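You operate a simulated robot arm through the tools that you are given. There is no shell and no other tool. Be economical: measure what you need, move in short steps, check, and stop when the job is done.

The job below is to be done with a simulated two-armed robot. You get a single attempt, and the scene is never put back.

TASK
Carry the medium grey handled basket with both arms and set it on the top of the side table.

The check looks at the end state, three seconds after you hand in, the way a careful person would. Anything else that was tipped, shoved, dropped, spilled or broken makes it a failure.

THE ROBOT
Two 7-joint arms with two-finger parallel grippers on one trunk, on a base that drives. Base frame: it is fixed to the floor where the robot stands at the start and does not move with it; the origin is under the middle of the robot, x ahead of it, y to its left, z up. Readings come in mm, degrees, newtons and seconds.
The left shoulder is at the start at [62, 196, 1104], the right one opposite. With the tool pointing down near the work surface each hand reaches from about 320 to 720 mm from the robot's upright axis, wherever it stands, measured 20 degrees to its own side. Places, roughly: top of the side table [-800, -700, 800]. Payload 1.57 kg a hand.
The TCP of each hand is the grasp point between the finger pads, 30 mm short of the fingertips. In the tool frame z runs along the fingers and y along their closing line. The gripper opens to 110 mm. The fingers are 24 mm wide and 12 mm thick; the gripper's body (48 by 112 mm) begins 78 mm behind the TCP.
Orientation is told as [roll, pitch, yaw] about the base's x, y, z axes, in that order, counted from this pose: with the fingers straight down and closing along the base's y, the tool's x points along the base's -x, its y along +y and its z along -z.

THE INTERFACE
- The arms move only by the tool servo_tool. It takes "left_plan", "right_plan" or both (then of equal length, played together; a hand with none holds still); each is a list of rows, each a list of 2 entries, a list of its own where there are three numbers: the shift along the tool's x, y, z in units of 150 mm (1.0 is 150 mm), then the turn, a rotation vector about the tool's x, y, z in units of 90 degrees (1.0 is 90 degrees). In form: [[[dx, dy, dz], [rx, ry, rz]], ...]. A call has 1 to 12 rows; each row is the pose to reach, as a shift and turn from the pose commanded when the call began, along the tool's axes at that moment. "left_fingers" and "right_fingers" are, for a hand that has rows, the opening in per cent of the stroke, from 0 (shut) to 100 (fully open), set as the call begins (left out, the last holds). A call with a number of a shift or a turn outside -1 to 1 is refused whole. Rows are played at 5 a second. More than 50 mm and 8.6 degrees between two rows, or a gripper value outside its range, and nothing of the call is played. Where a pose cannot be reached the arm comes as near as it can. A force on the tool above 40 N (or 10 N above the force at the start of the call, whichever is more), or a blocked arm, ends the call early, and 0.2 s more pass. Each finger travels about 72 mm/s and halts on what it meets, pressing with about 33 N; the grip force reading is that of the motor and also rises with nothing between the fingers. The clock runs only during rows and for 0.2 s after the last one: add rows that repeat a pose to give the fingers time. The reply holds the time, the measured pose of the TCP, the force on the tool along the base axes, the opening and the grip force, in the units named above and with some noise, with the torque about the TCP (base axes, N m) and any sound that the robot's microphone picked up.
- Cameras (640 x 400 px; columns grow to the right, rows downward): "scene" is now at [55.8, -57.4, 1667.2]; the picture's right is [-0.92, -0.40, 0.00], its down [-0.37, 0.85, -0.39] and it looks along [0.15, -0.36, -0.92] (base axes); focal length 214 px, centre (320, 200). "left" rides on the left gripper at [70, -16, -141] in its tool frame; the picture's right is [0.23, 0.97, 0.00], its down [-0.85, 0.20, -0.48] and it looks along [-0.47, 0.11, 0.88] (tool axes); focal length 222 px, centre (320, 200). "right" rides on the right gripper at [70, 16, -141] in its tool frame; the picture's right is [-0.23, 0.97, 0.00], its down [-0.85, -0.20, -0.48] and it looks along [-0.47, -0.11, 0.88] (tool axes); focal length 222 px, centre (320, 200). There is no depth. A picture from a camera that has moved, and an enlarged one, comes with that camera's place and axes in the base frame and with its lens.
- capture(camera): a new picture of that camera. The clock stands still meanwhile.
- slide_trunk(by): slides the trunk up (or, below 0, down) by that many mm; the arms and the scene camera ride with it, the base frame stays. It gives what a move gives, with no picture.
- steer(legs): drives the robot by 1 to 6 legs, each [ahead, left, turn to the left] in mm, mm and degrees, along the robot's own axes; the way and the turn of a leg run together, so that a leg with both is an arc; at most 1500 mm and 180 degrees a leg. The arms and the cameras ride along, it lands a little off, and it stops where it bumps. It gives what a move gives.
- pan_tilt(pan, tilt): turns the head with the scene camera to pan (to the left, within 86 degrees either way) and tilt (down, from -29 to 69), counted from straight ahead of the robot. It gives what a move gives.
- close_up(camera, box): a new picture of the part [left, top, right, bottom] of that camera's present view, enlarged. The clock stands still meanwhile.
- hand_in(): hands the job in; it is judged then, once.

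Work in short steps. Places have to be worked out from the pictures, the camera data and where the tool is seen: move nearer, look again, correct. Check each grasp and each placing, and mend what went wrong. You have 120 turns and 108 pictures in all, those below and enlarged ones among them. Open the grippers and draw the arms clear of the work before you hand the job in, unless the task says otherwise; then end with one line.

The tools are called after ">>>" as name(argument=value, ...) on one line, values as JSON. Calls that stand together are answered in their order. servo_tool: Moves the arms, as the interface text tells. Its arguments: {"type":"object","properties":{"left_plan":{"type":"array","items":{"type":"array"}},"left_fingers":{"type":"number"},"right_plan":{"type":"array","items":{"type":"array"}},"right_fingers":{"type":"number"}},"required":[]} The other tools are called the same way: slide_trunk (by) slides the trunk up or down; steer (legs) drives the base; pan_tilt (pan, tilt) turns the head that bears the scene camera; capture (camera) takes a picture; close_up (camera, box) takes an enlarged picture of a part of a camera's view; hand_in () hands the job in.

At the start:

```text
time: 0.0
left_ee_pos: [448.9, -38.2, 1064.7]
left_tool_rot: [0.1, 0.1, -0.1]
left_contact_force: [-0.1, 0.3, -0.1]
left_wrist_torque: [0.01, 0.01, -0.01]
left_opening: 110.1
left_gripper_force: 0.1
right_ee_pos: [347.1, -402.8, 1089.3]
right_tool_rot: [0.1, 0.1, 0.0]
right_contact_force: [0.3, 0.1, 0.6]
right_wrist_torque: [-0.01, -0.01, 0.01]
right_opening: 109.9
right_gripper_force: 0.1
trunk travel left (down, up): [-700.0, 290.0]
robot x, y, heading: [-0.4, 0.6, -0.1]
head pan, tilt: [-66.6, 67.1]
```

scene: 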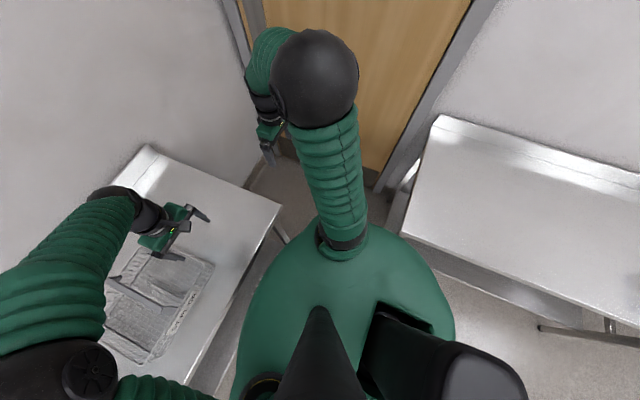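
right: 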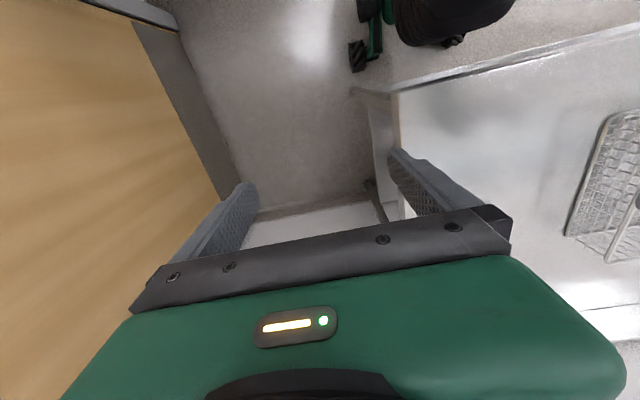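
left: 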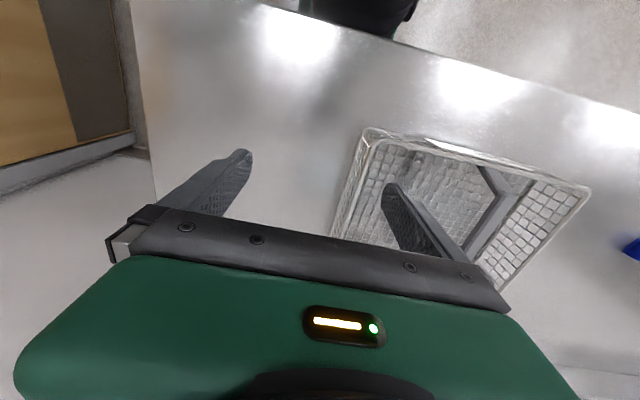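

The basket seems to stand on a table ahead of the robot. I turn the head straight ahead to look at it.

>>> pan_tilt(pan=0, tilt=50)

>>> capture(camera="scene")

```text
time: 1.4
left_ee_pos: [446.8, -37.7, 1065.9]
left_tool_rot: [0.0, 0.0, 0.0]
left_contact_force: [0.8, 0.5, 0.1]
left_wrist_torque: [0.01, 0.01, -0.01]
left_opening: 110.0
left_gripper_force: 0.0
right_ee_pos: [345.5, -401.6, 1089.8]
right_tool_rot: [0.0, 0.0, 0.1]
right_contact_force: [-0.7, 0.1, -0.2]
right_wrist_torque: [0.0, -0.01, -0.02]
right_opening: 109.8
right_gripper_force: 0.1
trunk travel left (down, up): [-700.0, 290.0]
robot x, y, heading: [-1.1, 0.3, 0.2]
head pan, tilt: [0.0, 50.0]
```

```text
104 pictures are left
camera scene: at [109.8, -4.2, 1687.4], right [0.0, -1.0, 0.0], down [-0.77, 0.0, -0.64], along [0.64, 0.0, -0.77], focal length 214 px, centre (320, 200)
```

scene: 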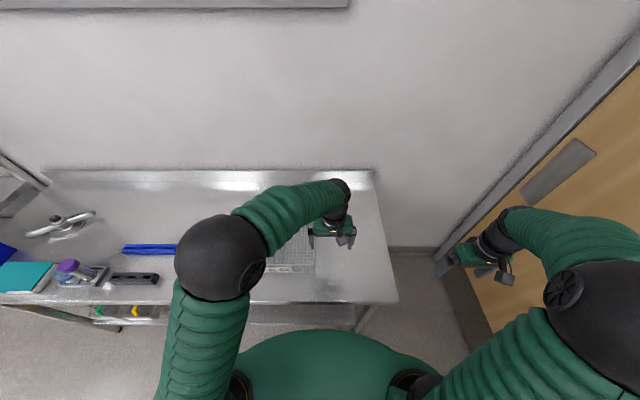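

The left arm hides the basket, so I shift it to the left and somewhat up.

>>> servo_tool(left_plan=[[[0, 0.3, -0.1], [0, 0, 0]], [[0, 0.6, -0.2], [0, 0, 0]], [[0, 0.9, -0.3], [0, 0, 0]], [[0, 1, -0.3], [0, 0, 0]]])

>>> servo_tool(left_plan=[[[0, 0.3, 0], [0, 0, 0]], [[0, 0.6, 0], [0, 0, 0]], [[0, 0.9, 0], [0, 0, 0]], [[0, 1, 0], [0, 0, 0]]])

>>> servo_tool(left_plan=[[[0, 0.3, 0], [0, 0, 0]], [[0, 0.6, 0], [0, 0, 0]], [[0, 0.9, 0], [0, 0, 0]], [[0, 1, 0], [0, 0, 0]]])

>>> capture(camera="scene")

>>> capture(camera="right")

```text
time: 2.4
left_ee_pos: [449.3, 112.6, 1112.7]
left_tool_rot: [0.0, 0.0, -0.1]
left_contact_force: [0.1, -0.1, 0.5]
left_wrist_torque: [-0.02, 0.0, 0.0]
left_opening: 110.1
left_gripper_force: 0.1
right_ee_pos: [345.5, -401.8, 1089.7]
right_tool_rot: [0.0, 0.0, 0.0]
right_contact_force: [-0.2, 0.2, 0.2]
right_wrist_torque: [0.0, 0.01, -0.02]
right_opening: 109.9
right_gripper_force: 0.2
trunk travel left (down, up): [-700.0, 290.0]
robot x, y, heading: [-1.1, -2.3, 0.1]
head pan, tilt: [0.0, 50.0]
```

```text
time: 3.4
left_ee_pos: [450.8, 265.7, 1109.7]
left_tool_rot: [0.0, 0.0, 0.0]
left_contact_force: [-0.8, 0.2, 0.0]
left_wrist_torque: [0.03, 0.01, -0.01]
left_opening: 109.8
left_gripper_force: 0.1
right_ee_pos: [345.9, -401.3, 1090.6]
right_tool_rot: [-0.1, 0.0, 0.1]
right_contact_force: [-0.6, -0.5, -0.1]
right_wrist_torque: [0.01, 0.02, 0.02]
right_opening: 110.2
right_gripper_force: 0.1
trunk travel left (down, up): [-700.0, 290.0]
robot x, y, heading: [-1.4, 2.1, -0.0]
head pan, tilt: [0.0, 50.0]
```

```text
time: 4.4
left_ee_pos: [450.1, 414.9, 1110.9]
left_tool_rot: [-0.1, 0.0, 0.0]
left_contact_force: [0.3, 1.1, -0.2]
left_wrist_torque: [0.0, -0.01, 0.01]
left_opening: 109.8
left_gripper_force: 0.0
right_ee_pos: [346.5, -400.4, 1090.4]
right_tool_rot: [0.0, 0.0, 0.0]
right_contact_force: [0.2, -0.3, -0.1]
right_wrist_torque: [0.02, -0.01, -0.02]
right_opening: 109.8
right_gripper_force: 0.1
trunk travel left (down, up): [-700.0, 290.0]
robot x, y, heading: [-3.2, -1.7, 0.0]
head pan, tilt: [0.0, 50.0]
```

```text
103 pictures are left
camera scene: at [110.0, -1.2, 1687.4], right [0.0, -1.0, 0.0], down [-0.77, 0.0, -0.64], along [0.64, 0.0, -0.77], focal length 214 px, centre (320, 200)
```

scene: 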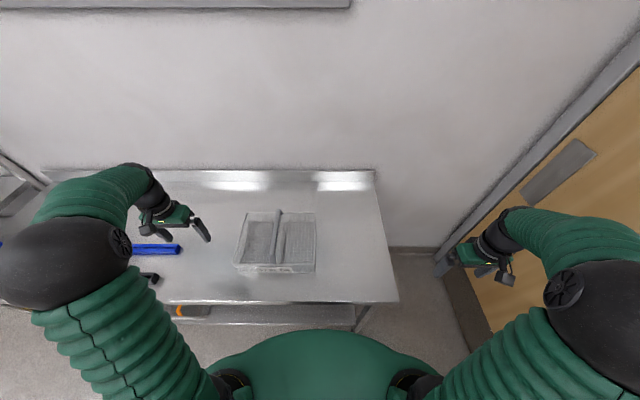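

```text
102 pictures are left
camera right: at [277.3, -383.8, 1231.8], right [0.23, 0.97, 0.0], down [0.86, -0.2, 0.48], along [0.47, -0.11, -0.88], focal length 222 px, centre (320, 200)
```

right: 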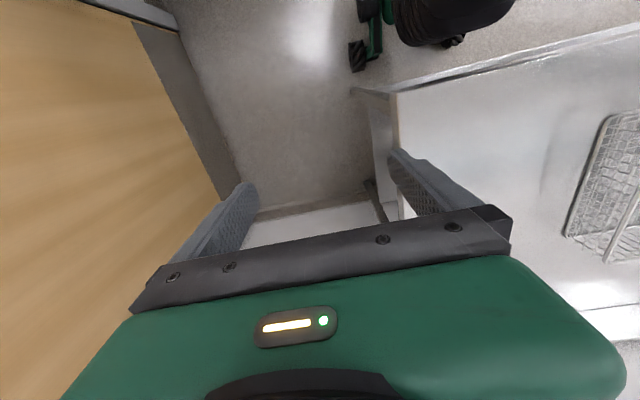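

>>> close_up(camera="scene", box=[210, 180, 370, 280])

```text
4.00 times, centred on (290, 230) of scene
camera zoom: at [110.0, -1.2, 1687.4], right [0.0, -1.0, 0.0], down [-0.77, 0.0, -0.64], along [0.64, 0.0, -0.77], focal length 858 px, centre (440, 80)
```

zoom: 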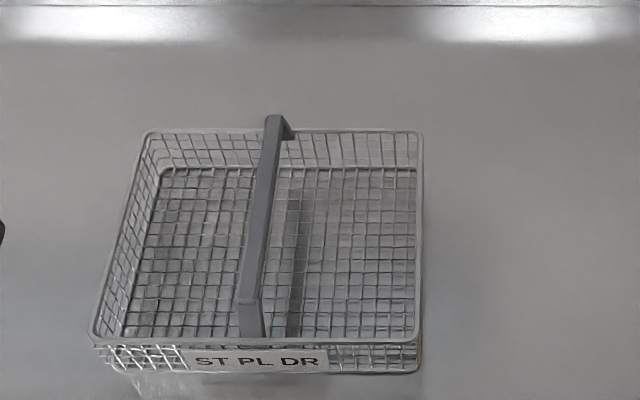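

The basket's rim is at about z≈965, x 412–634, y 18–303, with a handle about 40 mm above it. Before grasping I look at the side table and the way there.

>>> pan_tilt(pan=-86, tilt=35)

>>> capture(camera="scene")

>>> pan_tilt(pan=86, tilt=35)

>>> capture(camera="scene")

```text
time: 6.0
left_ee_pos: [449.8, 414.6, 1111.4]
left_tool_rot: [-0.1, -0.1, -0.1]
left_contact_force: [-0.6, -0.3, -1.0]
left_wrist_torque: [0.0, 0.02, -0.04]
left_opening: 109.8
left_gripper_force: 0.0
right_ee_pos: [346.3, -400.7, 1089.4]
right_tool_rot: [0.0, 0.0, 0.1]
right_contact_force: [-0.5, -0.4, 0.9]
right_wrist_torque: [0.01, 0.02, 0.01]
right_opening: 110.0
right_gripper_force: 0.0
trunk travel left (down, up): [-700.0, 290.0]
robot x, y, heading: [4.1, 4.5, 0.2]
head pan, tilt: [-85.9, 35.0]
```

```text
100 pictures are left
camera scene: at [39.0, -89.4, 1709.3], right [-1.0, -0.07, 0.0], down [-0.04, 0.57, -0.82], along [0.06, -0.82, -0.57], focal length 214 px, centre (320, 200)
```

scene: 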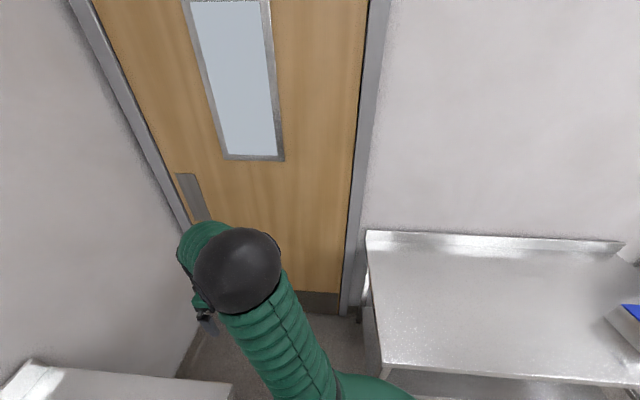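

```text
time: 8.6
left_ee_pos: [450.3, 414.6, 1110.0]
left_tool_rot: [0.0, 0.0, 0.0]
left_contact_force: [0.5, 0.0, 0.5]
left_wrist_torque: [0.03, 0.0, -0.02]
left_opening: 110.1
left_gripper_force: 0.0
right_ee_pos: [345.8, -400.8, 1090.6]
right_tool_rot: [0.0, 0.0, 0.0]
right_contact_force: [-0.2, 0.6, 0.5]
right_wrist_torque: [0.0, 0.01, 0.01]
right_opening: 109.9
right_gripper_force: 0.0
trunk travel left (down, up): [-700.0, 290.0]
robot x, y, heading: [4.3, -2.1, -0.2]
head pan, tilt: [85.9, 35.0]
```

```text
99 pictures are left
camera scene: at [39.0, 86.4, 1709.3], right [1.0, -0.07, 0.0], down [-0.04, -0.57, -0.82], along [0.06, 0.82, -0.57], focal length 214 px, centre (320, 200)
```

scene: 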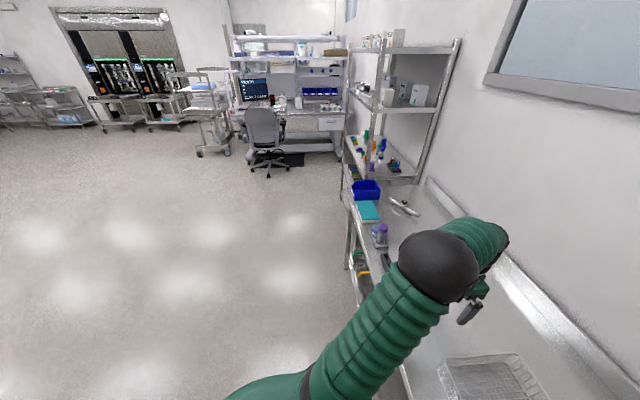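

The side table (near edge y≈-395, right end x≈-170) is clear except for items at x<-1040. I bring the left hand back toward the middle and strafe the base left about 160 mm so that the basket is centred in front.

>>> servo_tool(left_plan=[[[0, -0.3, 0], [0, 0, 0]], [[0, -0.6, 0], [0, 0, 0]], [[0, -0.75, 0], [0, 0, 0]]])

>>> steer(legs=[[0, 160, 0]])

>>> pan_tilt(pan=0, tilt=60)

>>> capture(camera="scene")

>>> capture(camera="left")

>>> capture(camera="right")

```text
time: 9.4
left_ee_pos: [446.0, 301.0, 1112.1]
left_tool_rot: [0.2, 0.0, 0.0]
left_contact_force: [0.6, 0.9, -1.0]
left_wrist_torque: [0.0, -0.03, -0.04]
left_opening: 110.0
left_gripper_force: 0.1
right_ee_pos: [346.0, -402.3, 1088.2]
right_tool_rot: [0.1, 0.1, -0.1]
right_contact_force: [-0.7, -0.1, 0.3]
right_wrist_torque: [-0.02, 0.01, -0.04]
right_opening: 110.0
right_gripper_force: 0.0
trunk travel left (down, up): [-700.0, 290.0]
robot x, y, heading: [2.2, -0.8, 0.2]
head pan, tilt: [85.9, 35.0]
```

```text
time: 10.8
left_ee_pos: [445.0, 450.2, 1114.6]
left_tool_rot: [0.6, 0.0, 0.0]
left_contact_force: [-0.5, -0.5, -0.7]
left_wrist_torque: [0.01, 0.01, 0.01]
left_opening: 110.0
left_gripper_force: 0.1
right_ee_pos: [346.9, -252.6, 1084.8]
right_tool_rot: [0.6, 0.0, 0.0]
right_contact_force: [-0.5, -0.3, 0.7]
right_wrist_torque: [-0.01, -0.02, -0.03]
right_opening: 109.9
right_gripper_force: 0.0
trunk travel left (down, up): [-700.0, 290.0]
robot x, y, heading: [-1.7, 157.9, 0.3]
head pan, tilt: [85.9, 35.0]
```

```text
time: 12.4
left_ee_pos: [444.9, 457.5, 1112.5]
left_tool_rot: [0.1, -0.2, 0.1]
left_contact_force: [-0.2, -0.6, 0.1]
left_wrist_torque: [0.05, 0.02, 0.0]
left_opening: 109.8
left_gripper_force: 0.0
right_ee_pos: [345.6, -245.7, 1088.4]
right_tool_rot: [0.1, 0.0, 0.1]
right_contact_force: [0.0, -0.3, 1.1]
right_wrist_torque: [0.03, -0.08, 0.0]
right_opening: 110.1
right_gripper_force: 0.1
trunk travel left (down, up): [-700.0, 290.0]
robot x, y, heading: [-1.9, 156.5, 0.1]
head pan, tilt: [0.0, 60.0]
```

```text
98 pictures are left
camera scene: at [99.0, 145.8, 1674.9], right [0.0, -1.0, -0.01], down [-0.87, 0.0, -0.5], along [0.5, 0.01, -0.87], focal length 214 px, centre (320, 200)
```

scene: 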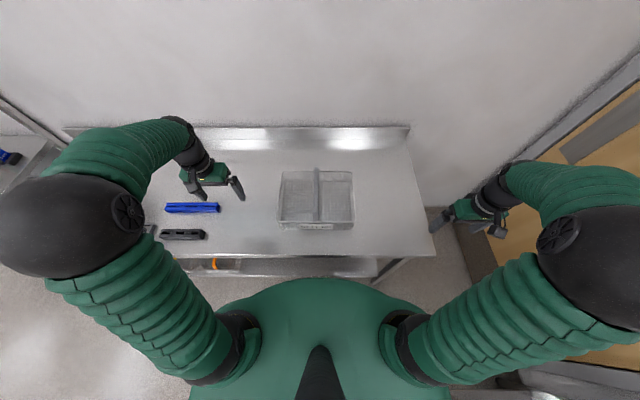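

```text
97 pictures are left
camera left: at [374.4, 439.1, 1255.0], right [-0.23, 0.97, 0.0], down [0.85, 0.2, 0.48], along [0.47, 0.11, -0.88], focal length 222 px, centre (320, 200)
```

left: 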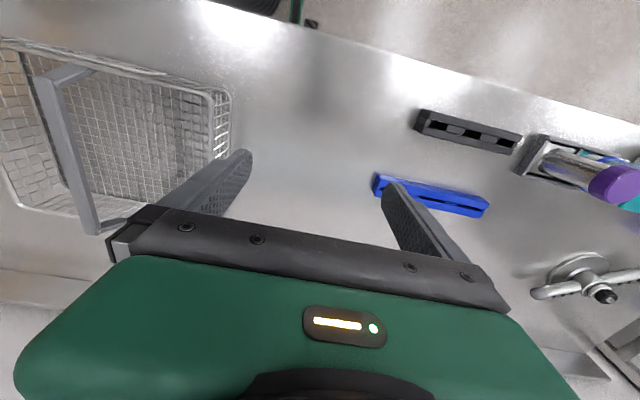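

```text
96 pictures are left
camera right: at [276.5, -230.0, 1230.7], right [0.23, 0.97, 0.0], down [0.85, -0.2, 0.48], along [0.47, -0.11, -0.88], focal length 222 px, centre (320, 200)
```

right: 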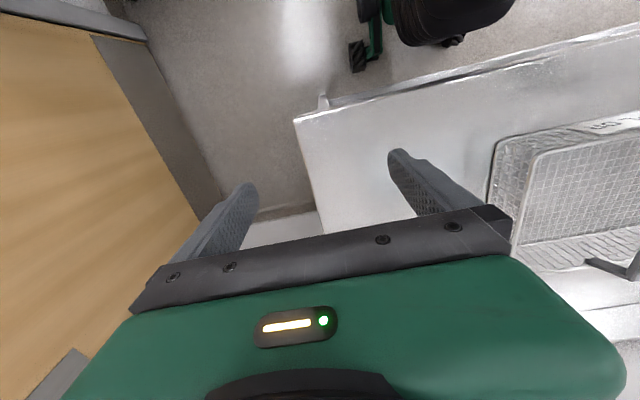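

Now I enlarge the scene view for a better measurement of the rim from this new standpoint.

>>> close_up(camera="scene", box=[240, 150, 400, 250])

>>> close_up(camera="left", box=[0, 20, 320, 220])

>>> close_up(camera="right", box=[440, 90, 640, 290])

```text
4.00 times, centred on (320, 200) of scene
camera zoom: at [99.0, 145.8, 1674.9], right [0.0, -1.0, -0.01], down [-0.87, 0.0, -0.5], along [0.5, 0.01, -0.87], focal length 858 px, centre (320, 200)
```

zoom: 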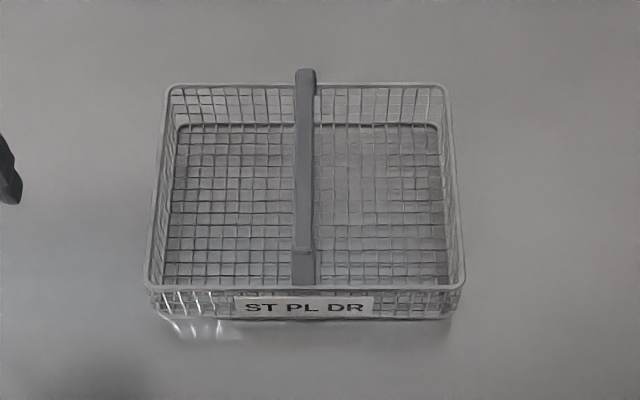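

```text
2.00 times, centred on (160, 120) of left
camera zoom: at [374.4, 439.1, 1255.0], right [-0.23, 0.97, 0.0], down [0.85, 0.2, 0.48], along [0.47, 0.11, -0.88], focal length 444 px, centre (640, 360)
```

zoom: 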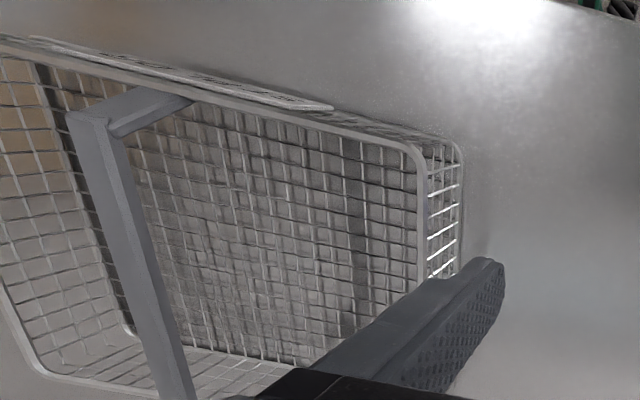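

```text
2.00 times, centred on (540, 190) of right
camera zoom: at [276.5, -230.0, 1230.7], right [0.23, 0.97, 0.0], down [0.85, -0.2, 0.48], along [0.47, -0.11, -0.88], focal length 444 px, centre (-120, 220)
```

zoom: 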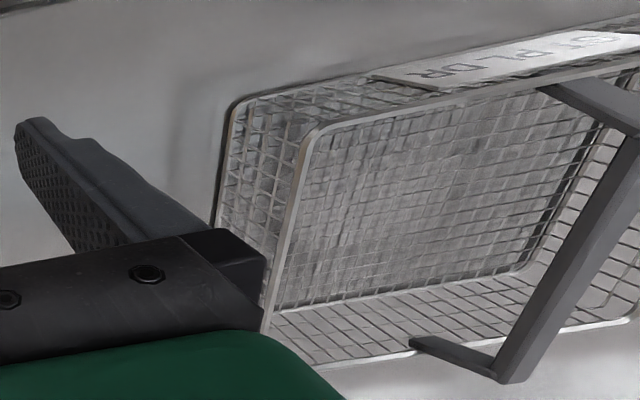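

From two views the rim is at z≈948, x 425–658, y 20–315, with the table at z≈888. I move both hands above the middles of the left and right rims, fingers open and straddling in y.

>>> servo_tool(left_plan=[[[-0.11, -0.16, 0], [0, 0, 0]], [[-0.22, -0.32, 0], [0, 0, 0]], [[-0.33, -0.48, 0], [0, 0, 0]], [[-0.44, -0.64, 0], [0, 0, 0]], [[-0.64, -0.8, 0], [0, 0, 0]], [[-0.64, -0.8, 0], [0, 0, 0]]], right_plan=[[[-0.14, 0.2, 0], [0, 0, 0]], [[-0.28, 0.4, 0], [0, 0, 0]], [[-0.42, 0.6, 0], [0, 0, 0]], [[-0.56, 0.75, 0], [0, 0, 0]], [[-0.65, 0.9, 0], [0, 0, 0]], [[-0.65, 0.9, 0], [0, 0, 0]]])

>>> servo_tool(left_plan=[[[0, -0.05, 0.1], [0, 0, 0]], [[0, -0.1, 0.2], [0, 0, 0]], [[0, -0.163, 0.3], [0, 0, 0]], [[0, -0.163, 0.45], [0, 0, 0]], [[0, -0.163, 0.45], [0, 0, 0]]], right_plan=[[[-0.15, 0.2, 0], [0, 0, 0]], [[-0.3, 0.45, 0], [0, 0, 0]], [[-0.45, 0.65, 0.1], [0, 0, 0]], [[-0.65, 0.88, 0.2], [0, 0, 0]], [[-0.65, 0.88, 0.3], [0, 0, 0]]])

>>> capture(camera="scene")

>>> capture(camera="left")

>>> capture(camera="right")

```text
time: 13.8
left_ee_pos: [537.8, 342.8, 1111.0]
left_tool_rot: [-0.2, -0.1, 0.0]
left_contact_force: [-0.6, -0.1, 0.1]
left_wrist_torque: [0.02, -0.03, -0.03]
left_opening: 110.3
left_gripper_force: 0.1
right_ee_pos: [443.3, -101.7, 1088.5]
right_tool_rot: [-0.2, -0.1, 0.0]
right_contact_force: [0.3, -0.3, 0.6]
right_wrist_torque: [-0.03, -0.03, -0.02]
right_opening: 110.3
right_gripper_force: 0.0
trunk travel left (down, up): [-700.0, 290.0]
robot x, y, heading: [1.5, 158.4, 0.0]
head pan, tilt: [0.0, 60.0]
```

```text
time: 15.0
left_ee_pos: [541.8, 320.8, 1043.7]
left_tool_rot: [-0.2, -0.1, -0.1]
left_contact_force: [0.0, -0.5, -0.1]
left_wrist_torque: [0.0, -0.02, 0.0]
left_opening: 109.9
left_gripper_force: 0.1
right_ee_pos: [542.3, 28.9, 1040.9]
right_tool_rot: [-0.2, 0.0, 0.0]
right_contact_force: [-0.1, 0.1, -0.4]
right_wrist_torque: [0.0, -0.04, 0.0]
right_opening: 110.1
right_gripper_force: 0.1
trunk travel left (down, up): [-700.0, 290.0]
robot x, y, heading: [3.8, 162.0, 0.2]
head pan, tilt: [0.0, 60.0]
```

```text
92 pictures are left
camera scene: at [101.0, 157.5, 1674.8], right [0.0, -1.0, 0.0], down [-0.87, 0.0, -0.5], along [0.5, 0.0, -0.87], focal length 214 px, centre (320, 200)
```

scene: 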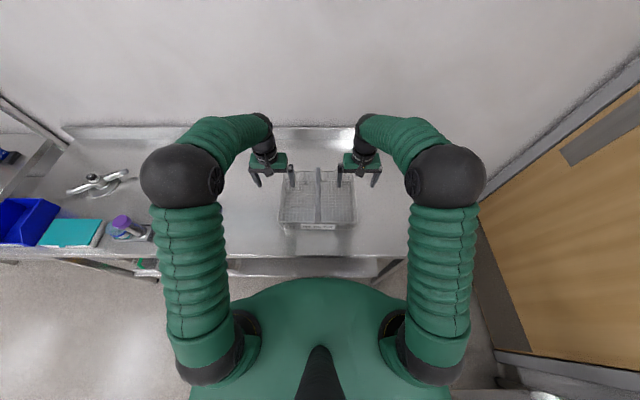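

```text
91 pictures are left
camera left: at [471.2, 303.3, 1185.9], right [-0.23, 0.97, 0.0], down [0.85, 0.2, 0.48], along [0.47, 0.11, -0.88], focal length 222 px, centre (320, 200)
```

left: 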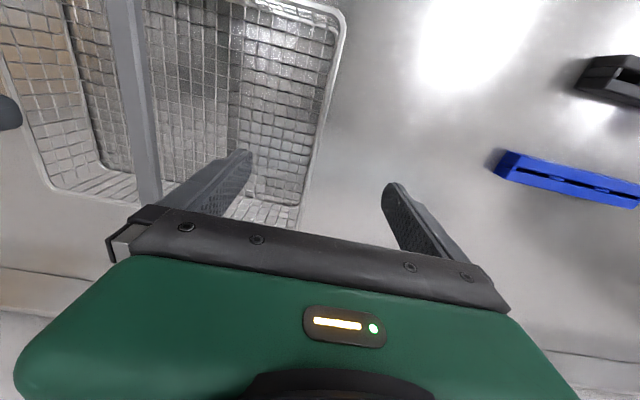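

```text
90 pictures are left
camera right: at [472.6, 46.2, 1183.9], right [0.23, 0.97, 0.0], down [0.86, -0.2, 0.48], along [0.47, -0.11, -0.88], focal length 222 px, centre (320, 200)
```

right: 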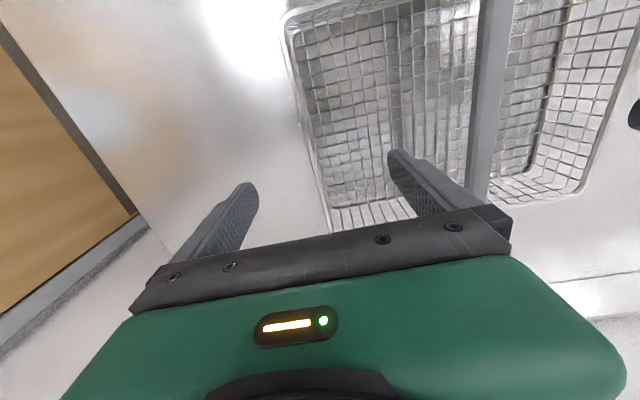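

The hand cameras put the rims at y≈313 and y≈22, so I correct the hands by about −6 and −8 mm in y and lower them to TCP z≈960, so that the tips pass just below the rim.

>>> servo_tool(left_plan=[[[0, -0.042, 0], [0, 0, 0]], [[0, -0.042, 0.2], [0, 0, 0]], [[0, -0.042, 0.4], [0, 0, 0]], [[0, -0.042, 0.56], [0, 0, 0]], [[0, -0.042, 0.56], [0, 0, 0]]], right_plan=[[[0, -0.055, 0], [0, 0, 0]], [[0, -0.055, 0.2], [0, 0, 0]], [[0, -0.055, 0.4], [0, 0, 0]], [[0, -0.055, 0.55], [0, 0, 0]], [[0, -0.055, 0.55], [0, 0, 0]]])

>>> capture(camera="left")

>>> capture(camera="right")

>>> close_up(camera="scene", box=[240, 130, 400, 230])

```text
time: 16.2
left_ee_pos: [540.5, 313.7, 960.3]
left_tool_rot: [-0.2, -0.1, 0.1]
left_contact_force: [-0.2, -0.1, 0.1]
left_wrist_torque: [0.02, -0.02, 0.02]
left_opening: 110.0
left_gripper_force: 0.0
right_ee_pos: [539.4, 19.4, 964.0]
right_tool_rot: [-0.2, 0.0, 0.0]
right_contact_force: [0.5, -0.6, 0.3]
right_wrist_torque: [0.01, -0.02, -0.03]
right_opening: 109.9
right_gripper_force: 0.0
trunk travel left (down, up): [-700.0, 290.0]
robot x, y, heading: [1.2, 160.2, 0.1]
head pan, tilt: [0.0, 60.0]
```

```text
89 pictures are left
camera left: at [470.1, 296.8, 1102.4], right [-0.23, 0.97, 0.0], down [0.85, 0.2, 0.48], along [0.47, 0.11, -0.88], focal length 222 px, centre (320, 200)
```

left: 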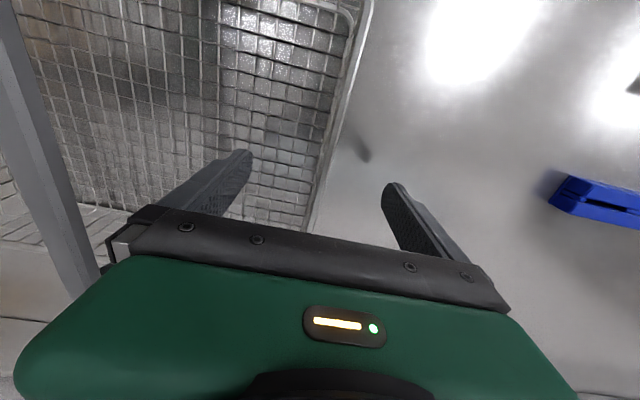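

```text
88 pictures are left
camera right: at [470.8, 38.0, 1104.4], right [0.23, 0.97, 0.0], down [0.86, -0.2, 0.48], along [0.47, -0.11, -0.88], focal length 222 px, centre (320, 200)
```

right: 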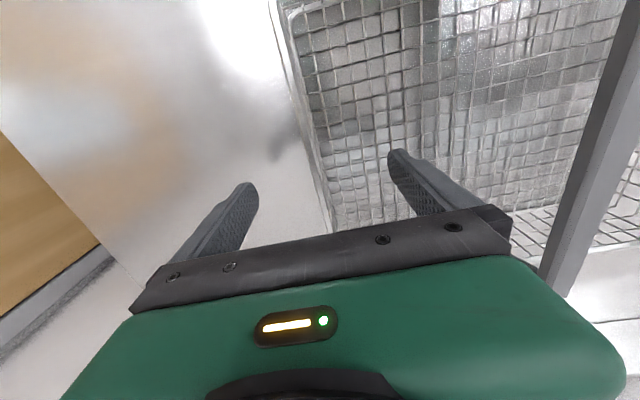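

```text
4.00 times, centred on (320, 180) of scene
camera zoom: at [100.6, 157.1, 1674.8], right [0.0, -1.0, 0.0], down [-0.87, 0.0, -0.5], along [0.5, 0.0, -0.87], focal length 858 px, centre (320, 280)
```

zoom: 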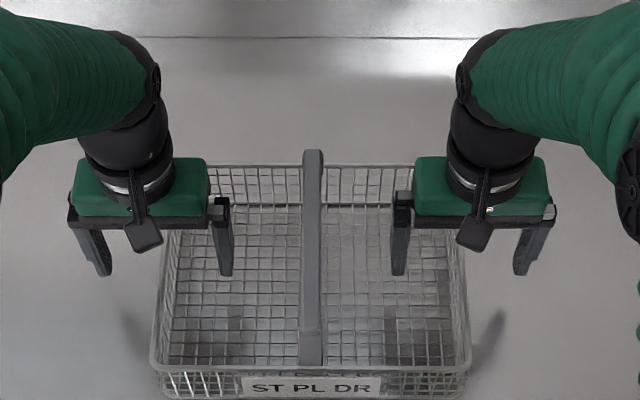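

Both rims are straddled and centred. I lower about 22 mm more so that the pads overlap the rim.

>>> servo_tool(left_plan=[[[0, 0.01, 0.08], [0, 0, 0]], [[0, 0.01, 0.147], [0, 0, 0]], [[0, 0.01, 0.147], [0, 0, 0]]], right_plan=[[[0, 0, 0.08], [0, 0, 0]], [[0, 0, 0.157], [0, 0, 0]], [[0, 0, 0.157], [0, 0, 0]]])

>>> capture(camera="left")

>>> capture(camera="right")

```text
time: 17.0
left_ee_pos: [538.4, 313.2, 938.2]
left_tool_rot: [-0.3, -0.1, -0.1]
left_contact_force: [-0.1, 0.2, 0.0]
left_wrist_torque: [0.01, 0.01, 0.02]
left_opening: 110.2
left_gripper_force: 0.0
right_ee_pos: [540.8, 20.6, 938.4]
right_tool_rot: [-0.2, -0.1, 0.0]
right_contact_force: [0.2, 0.9, 0.2]
right_wrist_torque: [0.03, 0.0, 0.04]
right_opening: 110.0
right_gripper_force: 0.1
trunk travel left (down, up): [-700.0, 290.0]
robot x, y, heading: [1.7, 157.7, 0.0]
head pan, tilt: [0.0, 60.0]
```

```text
86 pictures are left
camera left: at [468.9, 297.2, 1080.4], right [-0.23, 0.97, 0.0], down [0.85, 0.2, 0.48], along [0.47, 0.11, -0.88], focal length 222 px, centre (320, 200)
```

left: 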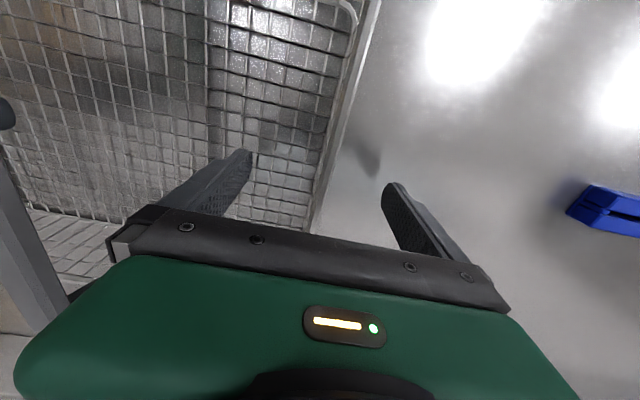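

```text
85 pictures are left
camera right: at [470.6, 37.8, 1080.6], right [0.23, 0.97, 0.0], down [0.85, -0.2, 0.48], along [0.47, -0.11, -0.88], focal length 222 px, centre (320, 200)
```

right: 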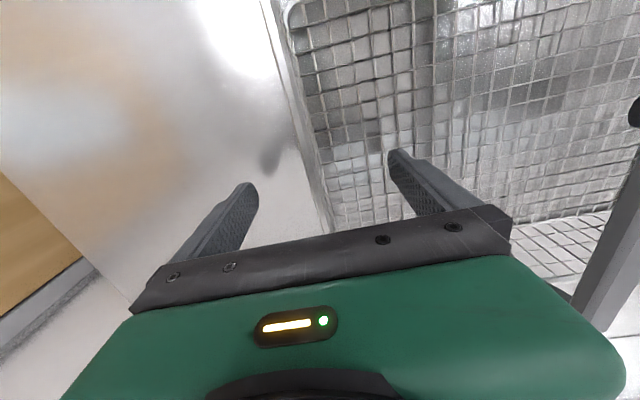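

Heights and centring hold, so I close both grippers while holding position.

>>> servo_tool(left_plan=[[[0, 0, 0], [0, 0, 0]], [[0, 0, 0], [0, 0, 0]], [[0, 0, 0], [0, 0, 0]], [[0, 0, 0], [0, 0, 0]], [[0, 0, 0], [0, 0, 0]], [[0, 0, 0], [0, 0, 0]], [[0, 0, 0], [0, 0, 0]]], right_plan=[[[0, 0, 0], [0, 0, 0]], [[0, 0, 0], [0, 0, 0]], [[0, 0, 0], [0, 0, 0]], [[0, 0, 0], [0, 0, 0]], [[0, 0, 0], [0, 0, 0]], [[0, 0, 0], [0, 0, 0]], [[0, 0, 0], [0, 0, 0]]], left_fingers=0, right_fingers=0)

>>> capture(camera="left")

>>> capture(camera="right")

```text
time: 18.6
left_ee_pos: [539.4, 315.9, 937.7]
left_tool_rot: [0.0, 0.0, 0.1]
left_contact_force: [-0.1, 15.3, -0.1]
left_wrist_torque: [0.38, 0.04, -0.37]
left_opening: 3.9
left_gripper_force: 24.3
right_ee_pos: [540.8, 18.3, 938.8]
right_tool_rot: [-0.3, 0.0, 0.0]
right_contact_force: [0.4, -15.3, 1.3]
right_wrist_torque: [0.82, 0.27, -0.1]
right_opening: 4.0
right_gripper_force: 24.4
trunk travel left (down, up): [-700.0, 290.0]
robot x, y, heading: [-3.0, 159.6, 0.1]
head pan, tilt: [0.0, 60.0]
```

```text
84 pictures are left
camera left: at [469.6, 298.3, 1080.2], right [-0.23, 0.97, 0.0], down [0.85, 0.2, 0.48], along [0.47, 0.11, -0.88], focal length 222 px, centre (320, 200)
```

left: 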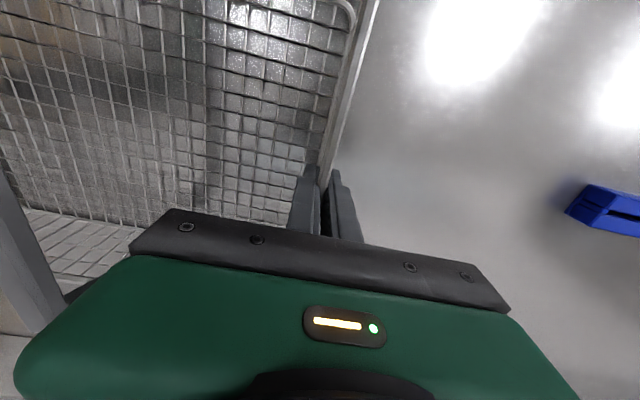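

```text
83 pictures are left
camera right: at [471.3, 36.6, 1080.4], right [0.23, 0.97, -0.01], down [0.85, -0.2, 0.48], along [0.47, -0.11, -0.88], focal length 222 px, centre (320, 200)
```

right: 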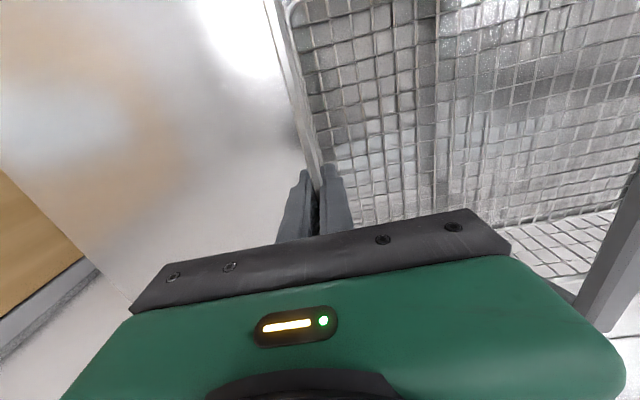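

Both rims are gripped (opening 4 mm, 24 N), with the hands pushing inward slightly. I relieve that by 2 mm each and lift straight up 40 mm together.

>>> servo_tool(left_plan=[[[0, 0.015, 0], [0, 0, 0]], [[0, 0.015, -0.03], [0, 0, 0]], [[0, 0.015, -0.07], [0, 0, 0]], [[0, 0.015, -0.12], [0, 0, 0]], [[0, 0.015, -0.19], [0, 0, 0]], [[0, 0.015, -0.27], [0, 0, 0]], [[0, 0.015, -0.27], [0, 0, 0]]], right_plan=[[[0, -0.015, 0], [0, 0, 0]], [[0, -0.015, -0.03], [0, 0, 0]], [[0, -0.015, -0.07], [0, 0, 0]], [[0, -0.015, -0.12], [0, 0, 0]], [[0, -0.015, -0.19], [0, 0, 0]], [[0, -0.015, -0.27], [0, 0, 0]], [[0, -0.015, -0.27], [0, 0, 0]]])

>>> close_up(camera="scene", box=[220, 130, 420, 255])

>>> capture(camera="right")

```text
time: 20.2
left_ee_pos: [542.4, 314.8, 978.5]
left_tool_rot: [-0.3, 0.0, -0.1]
left_contact_force: [-2.9, -12.0, -7.2]
left_wrist_torque: [0.82, -0.11, -0.41]
left_opening: 3.9
left_gripper_force: 24.8
right_ee_pos: [540.9, 18.7, 977.7]
right_tool_rot: [0.0, 0.1, 0.1]
right_contact_force: [2.8, 12.1, -0.1]
right_wrist_torque: [0.29, 0.13, -0.61]
right_opening: 3.8
right_gripper_force: 25.1
trunk travel left (down, up): [-700.0, 290.0]
robot x, y, heading: [1.3, 157.0, 0.1]
head pan, tilt: [0.0, 60.0]
```

```text
3.20 times, centred on (320, 192) of scene
camera zoom: at [102.7, 157.0, 1674.6], right [0.0, -1.0, 0.0], down [-0.87, 0.0, -0.5], along [0.5, 0.0, -0.87], focal length 686 px, centre (320, 224)
```

zoom: 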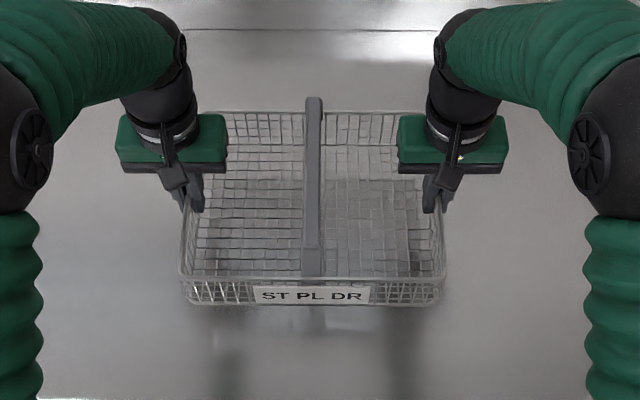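

```text
81 pictures are left
camera right: at [472.1, 36.0, 1120.6], right [0.23, 0.97, 0.0], down [0.86, -0.2, 0.48], along [0.47, -0.11, -0.88], focal length 222 px, centre (320, 200)
```

right: 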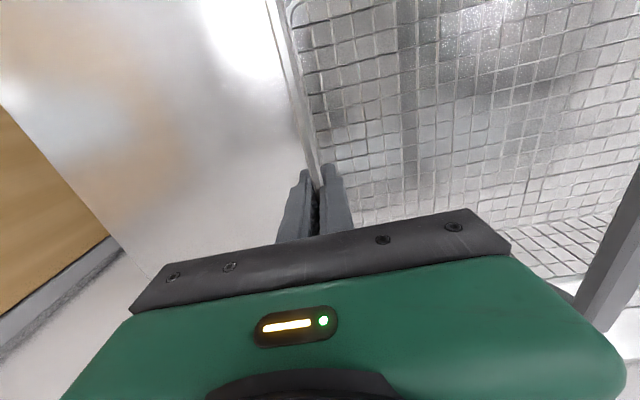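

The basket is off the table, level and held by both hands. I ease the outward pull, raise the trunk 60 mm, and check behind-right and behind-left before backing off.

>>> servo_tool(left_plan=[[[0, -0.007, 0], [0, 0, 0]], [[0, -0.007, 0], [0, 0, 0]]], right_plan=[[[0, 0.007, 0], [0, 0, 0]], [[0, 0.007, 0], [0, 0, 0]]])

>>> slide_trunk(by=60)

>>> pan_tilt(pan=86, tilt=50)

>>> capture(camera="scene")

>>> pan_tilt(pan=-86, tilt=50)

>>> capture(camera="scene")

```text
time: 20.8
left_ee_pos: [540.5, 314.9, 977.8]
left_tool_rot: [-0.2, 0.1, 0.0]
left_contact_force: [-1.7, -12.9, -8.1]
left_wrist_torque: [0.86, 0.68, -0.24]
left_opening: 4.0
left_gripper_force: 23.8
right_ee_pos: [540.8, 19.5, 978.3]
right_tool_rot: [-0.1, -0.1, 0.1]
right_contact_force: [2.0, 13.4, 2.0]
right_wrist_torque: [0.69, -0.67, -0.45]
right_opening: 3.8
right_gripper_force: 25.2
trunk travel left (down, up): [-700.0, 290.0]
robot x, y, heading: [-1.1, 160.2, 0.1]
head pan, tilt: [0.0, 60.0]
```

```text
time: 21.8
left_ee_pos: [541.6, 315.1, 1038.0]
left_tool_rot: [-0.2, 0.0, 0.0]
left_contact_force: [-2.2, -17.6, -8.4]
left_wrist_torque: [0.89, 0.63, -0.32]
left_opening: 3.8
left_gripper_force: 24.4
right_ee_pos: [541.1, 18.9, 1036.9]
right_tool_rot: [-0.2, -0.1, 0.1]
right_contact_force: [2.4, 17.1, 2.6]
right_wrist_torque: [0.74, -0.7, -0.49]
right_opening: 4.1
right_gripper_force: 24.7
trunk travel left (down, up): [-760.0, 230.0]
robot x, y, heading: [-1.2, 162.2, 0.3]
head pan, tilt: [0.0, 60.0]
```

```text
time: 23.4
left_ee_pos: [540.3, 315.4, 1037.0]
left_tool_rot: [-0.2, 0.0, 0.0]
left_contact_force: [-2.1, -21.1, -8.5]
left_wrist_torque: [0.79, -0.1, -0.4]
left_opening: 4.1
left_gripper_force: 24.6
right_ee_pos: [541.2, 19.5, 1038.1]
right_tool_rot: [-0.2, 0.1, 0.1]
right_contact_force: [2.9, 20.5, 2.2]
right_wrist_torque: [0.69, 0.09, -0.46]
right_opening: 3.7
right_gripper_force: 24.9
trunk travel left (down, up): [-760.0, 230.0]
robot x, y, heading: [-0.4, 158.2, 0.0]
head pan, tilt: [85.9, 50.0]
```

```text
80 pictures are left
camera scene: at [41.2, 233.8, 1747.4], right [1.0, -0.07, 0.0], down [-0.06, -0.76, -0.64], along [0.04, 0.64, -0.77], focal length 214 px, centre (320, 200)
```

scene: 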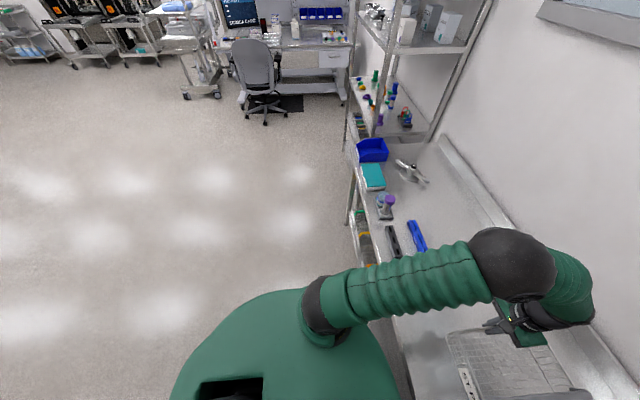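

```text
time: 26.0
left_ee_pos: [541.0, 316.4, 1038.9]
left_tool_rot: [-0.2, 0.0, 0.0]
left_contact_force: [-2.5, -21.6, -7.3]
left_wrist_torque: [0.8, -0.04, -0.28]
left_opening: 3.8
left_gripper_force: 25.4
right_ee_pos: [542.0, 19.5, 1037.9]
right_tool_rot: [0.0, 0.0, 0.1]
right_contact_force: [2.6, 21.2, 1.4]
right_wrist_torque: [0.69, 0.03, -0.47]
right_opening: 3.6
right_gripper_force: 24.5
trunk travel left (down, up): [-760.0, 230.0]
robot x, y, heading: [-3.8, 159.3, -0.0]
head pan, tilt: [-85.9, 50.0]
```

```text
79 pictures are left
camera scene: at [41.4, 80.0, 1747.5], right [-1.0, -0.07, 0.0], down [-0.06, 0.76, -0.64], along [0.04, -0.64, -0.77], focal length 214 px, centre (320, 200)
```

scene: 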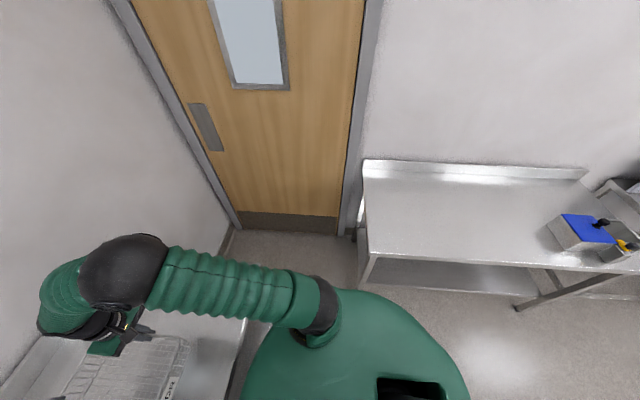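

The floor is open and the side table is free between x≈-180 and -1060. The outward pull crept up to 21 N, so I ease each hand 1.5 mm inward.

>>> servo_tool(left_plan=[[[0, -0.01, 0], [0, 0, 0]], [[0, -0.01, 0], [0, 0, 0]], [[0, -0.01, 0], [0, 0, 0]]], right_plan=[[[0, 0.01, 0], [0, 0, 0]], [[0, 0.01, 0], [0, 0, 0]], [[0, 0.01, 0], [0, 0, 0]]])

```text
time: 26.8
left_ee_pos: [540.7, 315.0, 1038.4]
left_tool_rot: [-0.1, 0.0, 0.2]
left_contact_force: [-2.7, -8.3, -6.4]
left_wrist_torque: [0.25, 0.06, -0.51]
left_opening: 3.7
left_gripper_force: 24.5
right_ee_pos: [541.0, 19.2, 1038.3]
right_tool_rot: [-0.3, 0.0, 0.0]
right_contact_force: [2.9, 8.5, 0.7]
right_wrist_torque: [0.78, -0.11, -0.36]
right_opening: 4.0
right_gripper_force: 24.4
trunk travel left (down, up): [-760.0, 230.0]
robot x, y, heading: [-2.4, 156.4, 0.2]
head pan, tilt: [-85.9, 50.0]
```

The load is fine now. I back the base off in small legs, starting with 300 mm, and check the readings.

>>> steer(legs=[[-100, 0, 0], [-200, 0, 0]])

>>> pan_tilt(pan=0, tilt=50)

>>> capture(camera="scene")

```text
time: 29.1
left_ee_pos: [243.8, 315.1, 1034.7]
left_tool_rot: [-0.1, 0.2, 0.2]
left_contact_force: [-2.4, 11.2, -6.7]
left_wrist_torque: [0.35, 0.03, -0.52]
left_opening: 4.1
left_gripper_force: 24.7
right_ee_pos: [245.6, 20.0, 1034.8]
right_tool_rot: [-0.3, 0.3, 0.2]
right_contact_force: [3.7, -11.6, 1.3]
right_wrist_torque: [0.79, -0.02, -0.28]
right_opening: 3.7
right_gripper_force: 24.7
trunk travel left (down, up): [-760.0, 230.0]
robot x, y, heading: [-300.3, 156.9, 0.1]
head pan, tilt: [-85.9, 50.0]
```

```text
time: 30.7
left_ee_pos: [236.7, 315.2, 1038.2]
left_tool_rot: [0.0, -0.1, 0.2]
left_contact_force: [-2.6, -0.2, -7.2]
left_wrist_torque: [0.22, -0.07, -0.49]
left_opening: 3.8
left_gripper_force: 25.0
right_ee_pos: [238.3, 20.5, 1041.3]
right_tool_rot: [-0.3, -0.2, 0.2]
right_contact_force: [2.7, -0.5, -0.8]
right_wrist_torque: [0.7, 0.1, -0.26]
right_opening: 4.1
right_gripper_force: 25.0
trunk travel left (down, up): [-760.0, 230.0]
robot x, y, heading: [-297.5, 154.2, 0.2]
head pan, tilt: [0.0, 50.0]
```

```text
78 pictures are left
camera scene: at [-188.7, 156.1, 1747.3], right [0.0, -1.0, 0.0], down [-0.77, 0.0, -0.64], along [0.64, 0.0, -0.77], focal length 214 px, centre (320, 200)
```

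scene: 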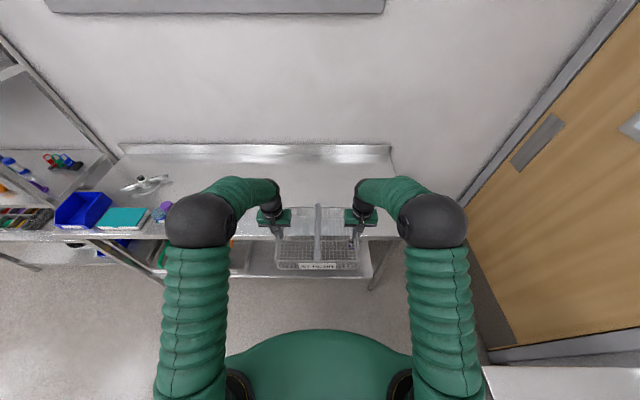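

The basket rides steadily. I back off 300 mm more to x≈-600, then turn right in two 45° legs.

>>> steer(legs=[[-300, 0, 0], [0, 0, -45]])

>>> capture(camera="scene")

```text
time: 34.9
left_ee_pos: [-107.3, -113.0, 1038.2]
left_tool_rot: [-0.3, -0.1, -45.2]
left_contact_force: [-1.0, 2.7, -6.4]
left_wrist_torque: [0.13, -0.21, -0.53]
left_opening: 3.8
left_gripper_force: 25.1
right_ee_pos: [-316.3, -323.8, 1040.3]
right_tool_rot: [-0.3, -0.1, -45.0]
right_contact_force: [1.2, -3.4, -0.5]
right_wrist_torque: [0.54, -0.5, -0.32]
right_opening: 4.0
right_gripper_force: 24.6
trunk travel left (down, up): [-760.0, 230.0]
robot x, y, heading: [-597.9, 157.6, -44.9]
head pan, tilt: [0.0, 50.0]
```

```text
77 pictures are left
camera scene: at [-518.4, 75.2, 1747.2], right [-0.71, -0.71, 0.0], down [-0.54, 0.54, -0.64], along [0.45, -0.45, -0.77], focal length 214 px, centre (320, 200)
```

scene: 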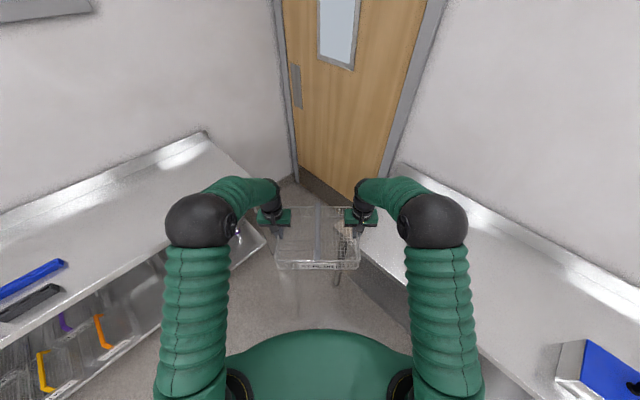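

Clear so far. I turn the remaining 45°.

>>> steer(legs=[[0, 0, -45]])

>>> capture(camera="scene")

```text
time: 37.3
left_ee_pos: [-450.6, -382.5, 1039.0]
left_tool_rot: [-0.2, -0.2, -90.8]
left_contact_force: [1.1, 1.7, -4.6]
left_wrist_torque: [0.39, -0.14, -0.48]
left_opening: 3.9
left_gripper_force: 24.3
right_ee_pos: [-745.8, -377.6, 1041.9]
right_tool_rot: [-0.2, -0.2, -91.1]
right_contact_force: [-0.6, -2.1, -0.5]
right_wrist_torque: [-0.37, -0.64, -0.25]
right_opening: 4.0
right_gripper_force: 24.6
trunk travel left (down, up): [-760.0, 230.0]
robot x, y, heading: [-599.4, 159.0, -90.8]
head pan, tilt: [0.0, 50.0]
```

```text
76 pictures are left
camera scene: at [-599.7, 41.3, 1747.2], right [-1.0, 0.02, 0.0], down [0.01, 0.77, -0.64], along [-0.01, -0.64, -0.77], focal length 214 px, centre (320, 200)
```

scene: 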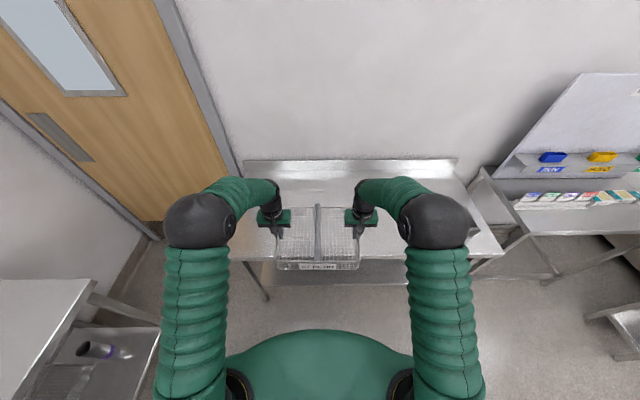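

The table lies straight ahead with its near edge at y≈-390. I shift 80 mm left, away from the bin, and drive 240 mm ahead in two legs, so the basket comes over the table's middle.

>>> steer(legs=[[0, 80, 0.8], [140, 0, 0], [100, 0, 0]])

>>> capture(camera="scene")

>>> capture(camera="left")

>>> capture(camera="right")

```text
time: 40.1
left_ee_pos: [-380.8, -615.3, 1046.3]
left_tool_rot: [0.5, -0.4, -90.1]
left_contact_force: [-0.1, -0.8, -5.8]
left_wrist_torque: [0.53, -0.15, 0.07]
left_opening: 3.9
left_gripper_force: 23.9
right_ee_pos: [-678.3, -614.6, 1040.6]
right_tool_rot: [0.5, -0.6, -90.2]
right_contact_force: [-2.1, 1.0, 0.4]
right_wrist_torque: [-0.48, -0.6, 0.07]
right_opening: 4.1
right_gripper_force: 24.2
trunk travel left (down, up): [-760.0, 230.0]
robot x, y, heading: [-528.3, -82.9, -90.1]
head pan, tilt: [0.0, 50.0]
```

```text
75 pictures are left
camera scene: at [-543.4, -190.1, 1747.8], right [-1.0, 0.0, -0.01], down [0.01, 0.76, -0.64], along [0.01, -0.64, -0.76], focal length 214 px, centre (320, 200)
```

scene: 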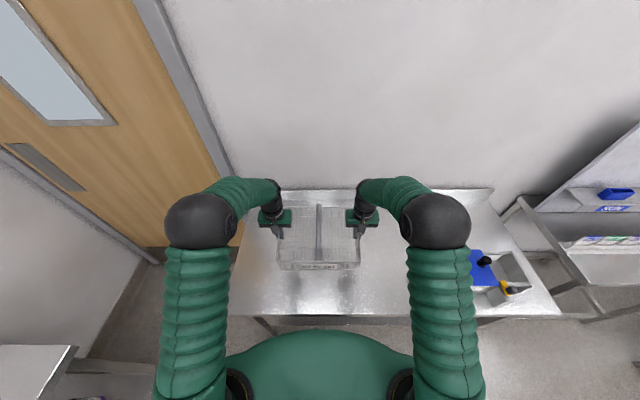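

```text
74 pictures are left
camera left: at [-399.5, -544.8, 1186.6], right [0.97, 0.23, 0.01], down [0.19, -0.85, 0.49], along [0.12, -0.47, -0.87], focal length 222 px, centre (320, 200)
```

left: 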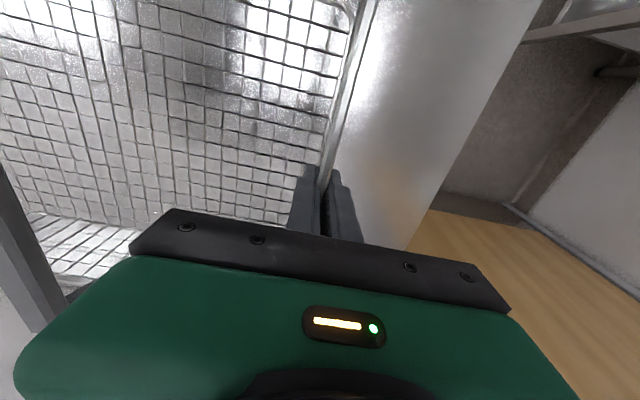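

```text
73 pictures are left
camera right: at [-661.9, -544.2, 1183.5], right [0.97, -0.23, 0.01], down [-0.21, -0.85, 0.49], along [-0.1, -0.47, -0.87], focal length 222 px, centre (320, 200)
```

right: 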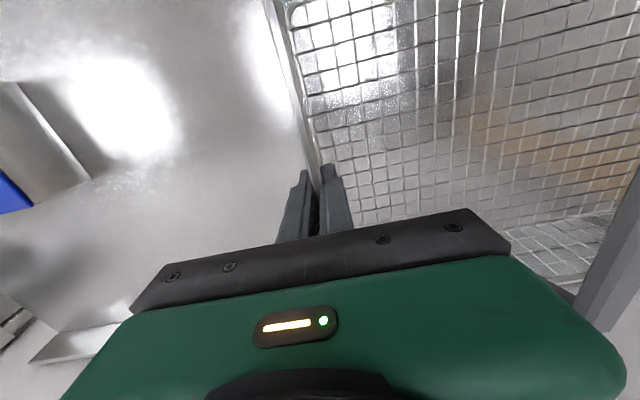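

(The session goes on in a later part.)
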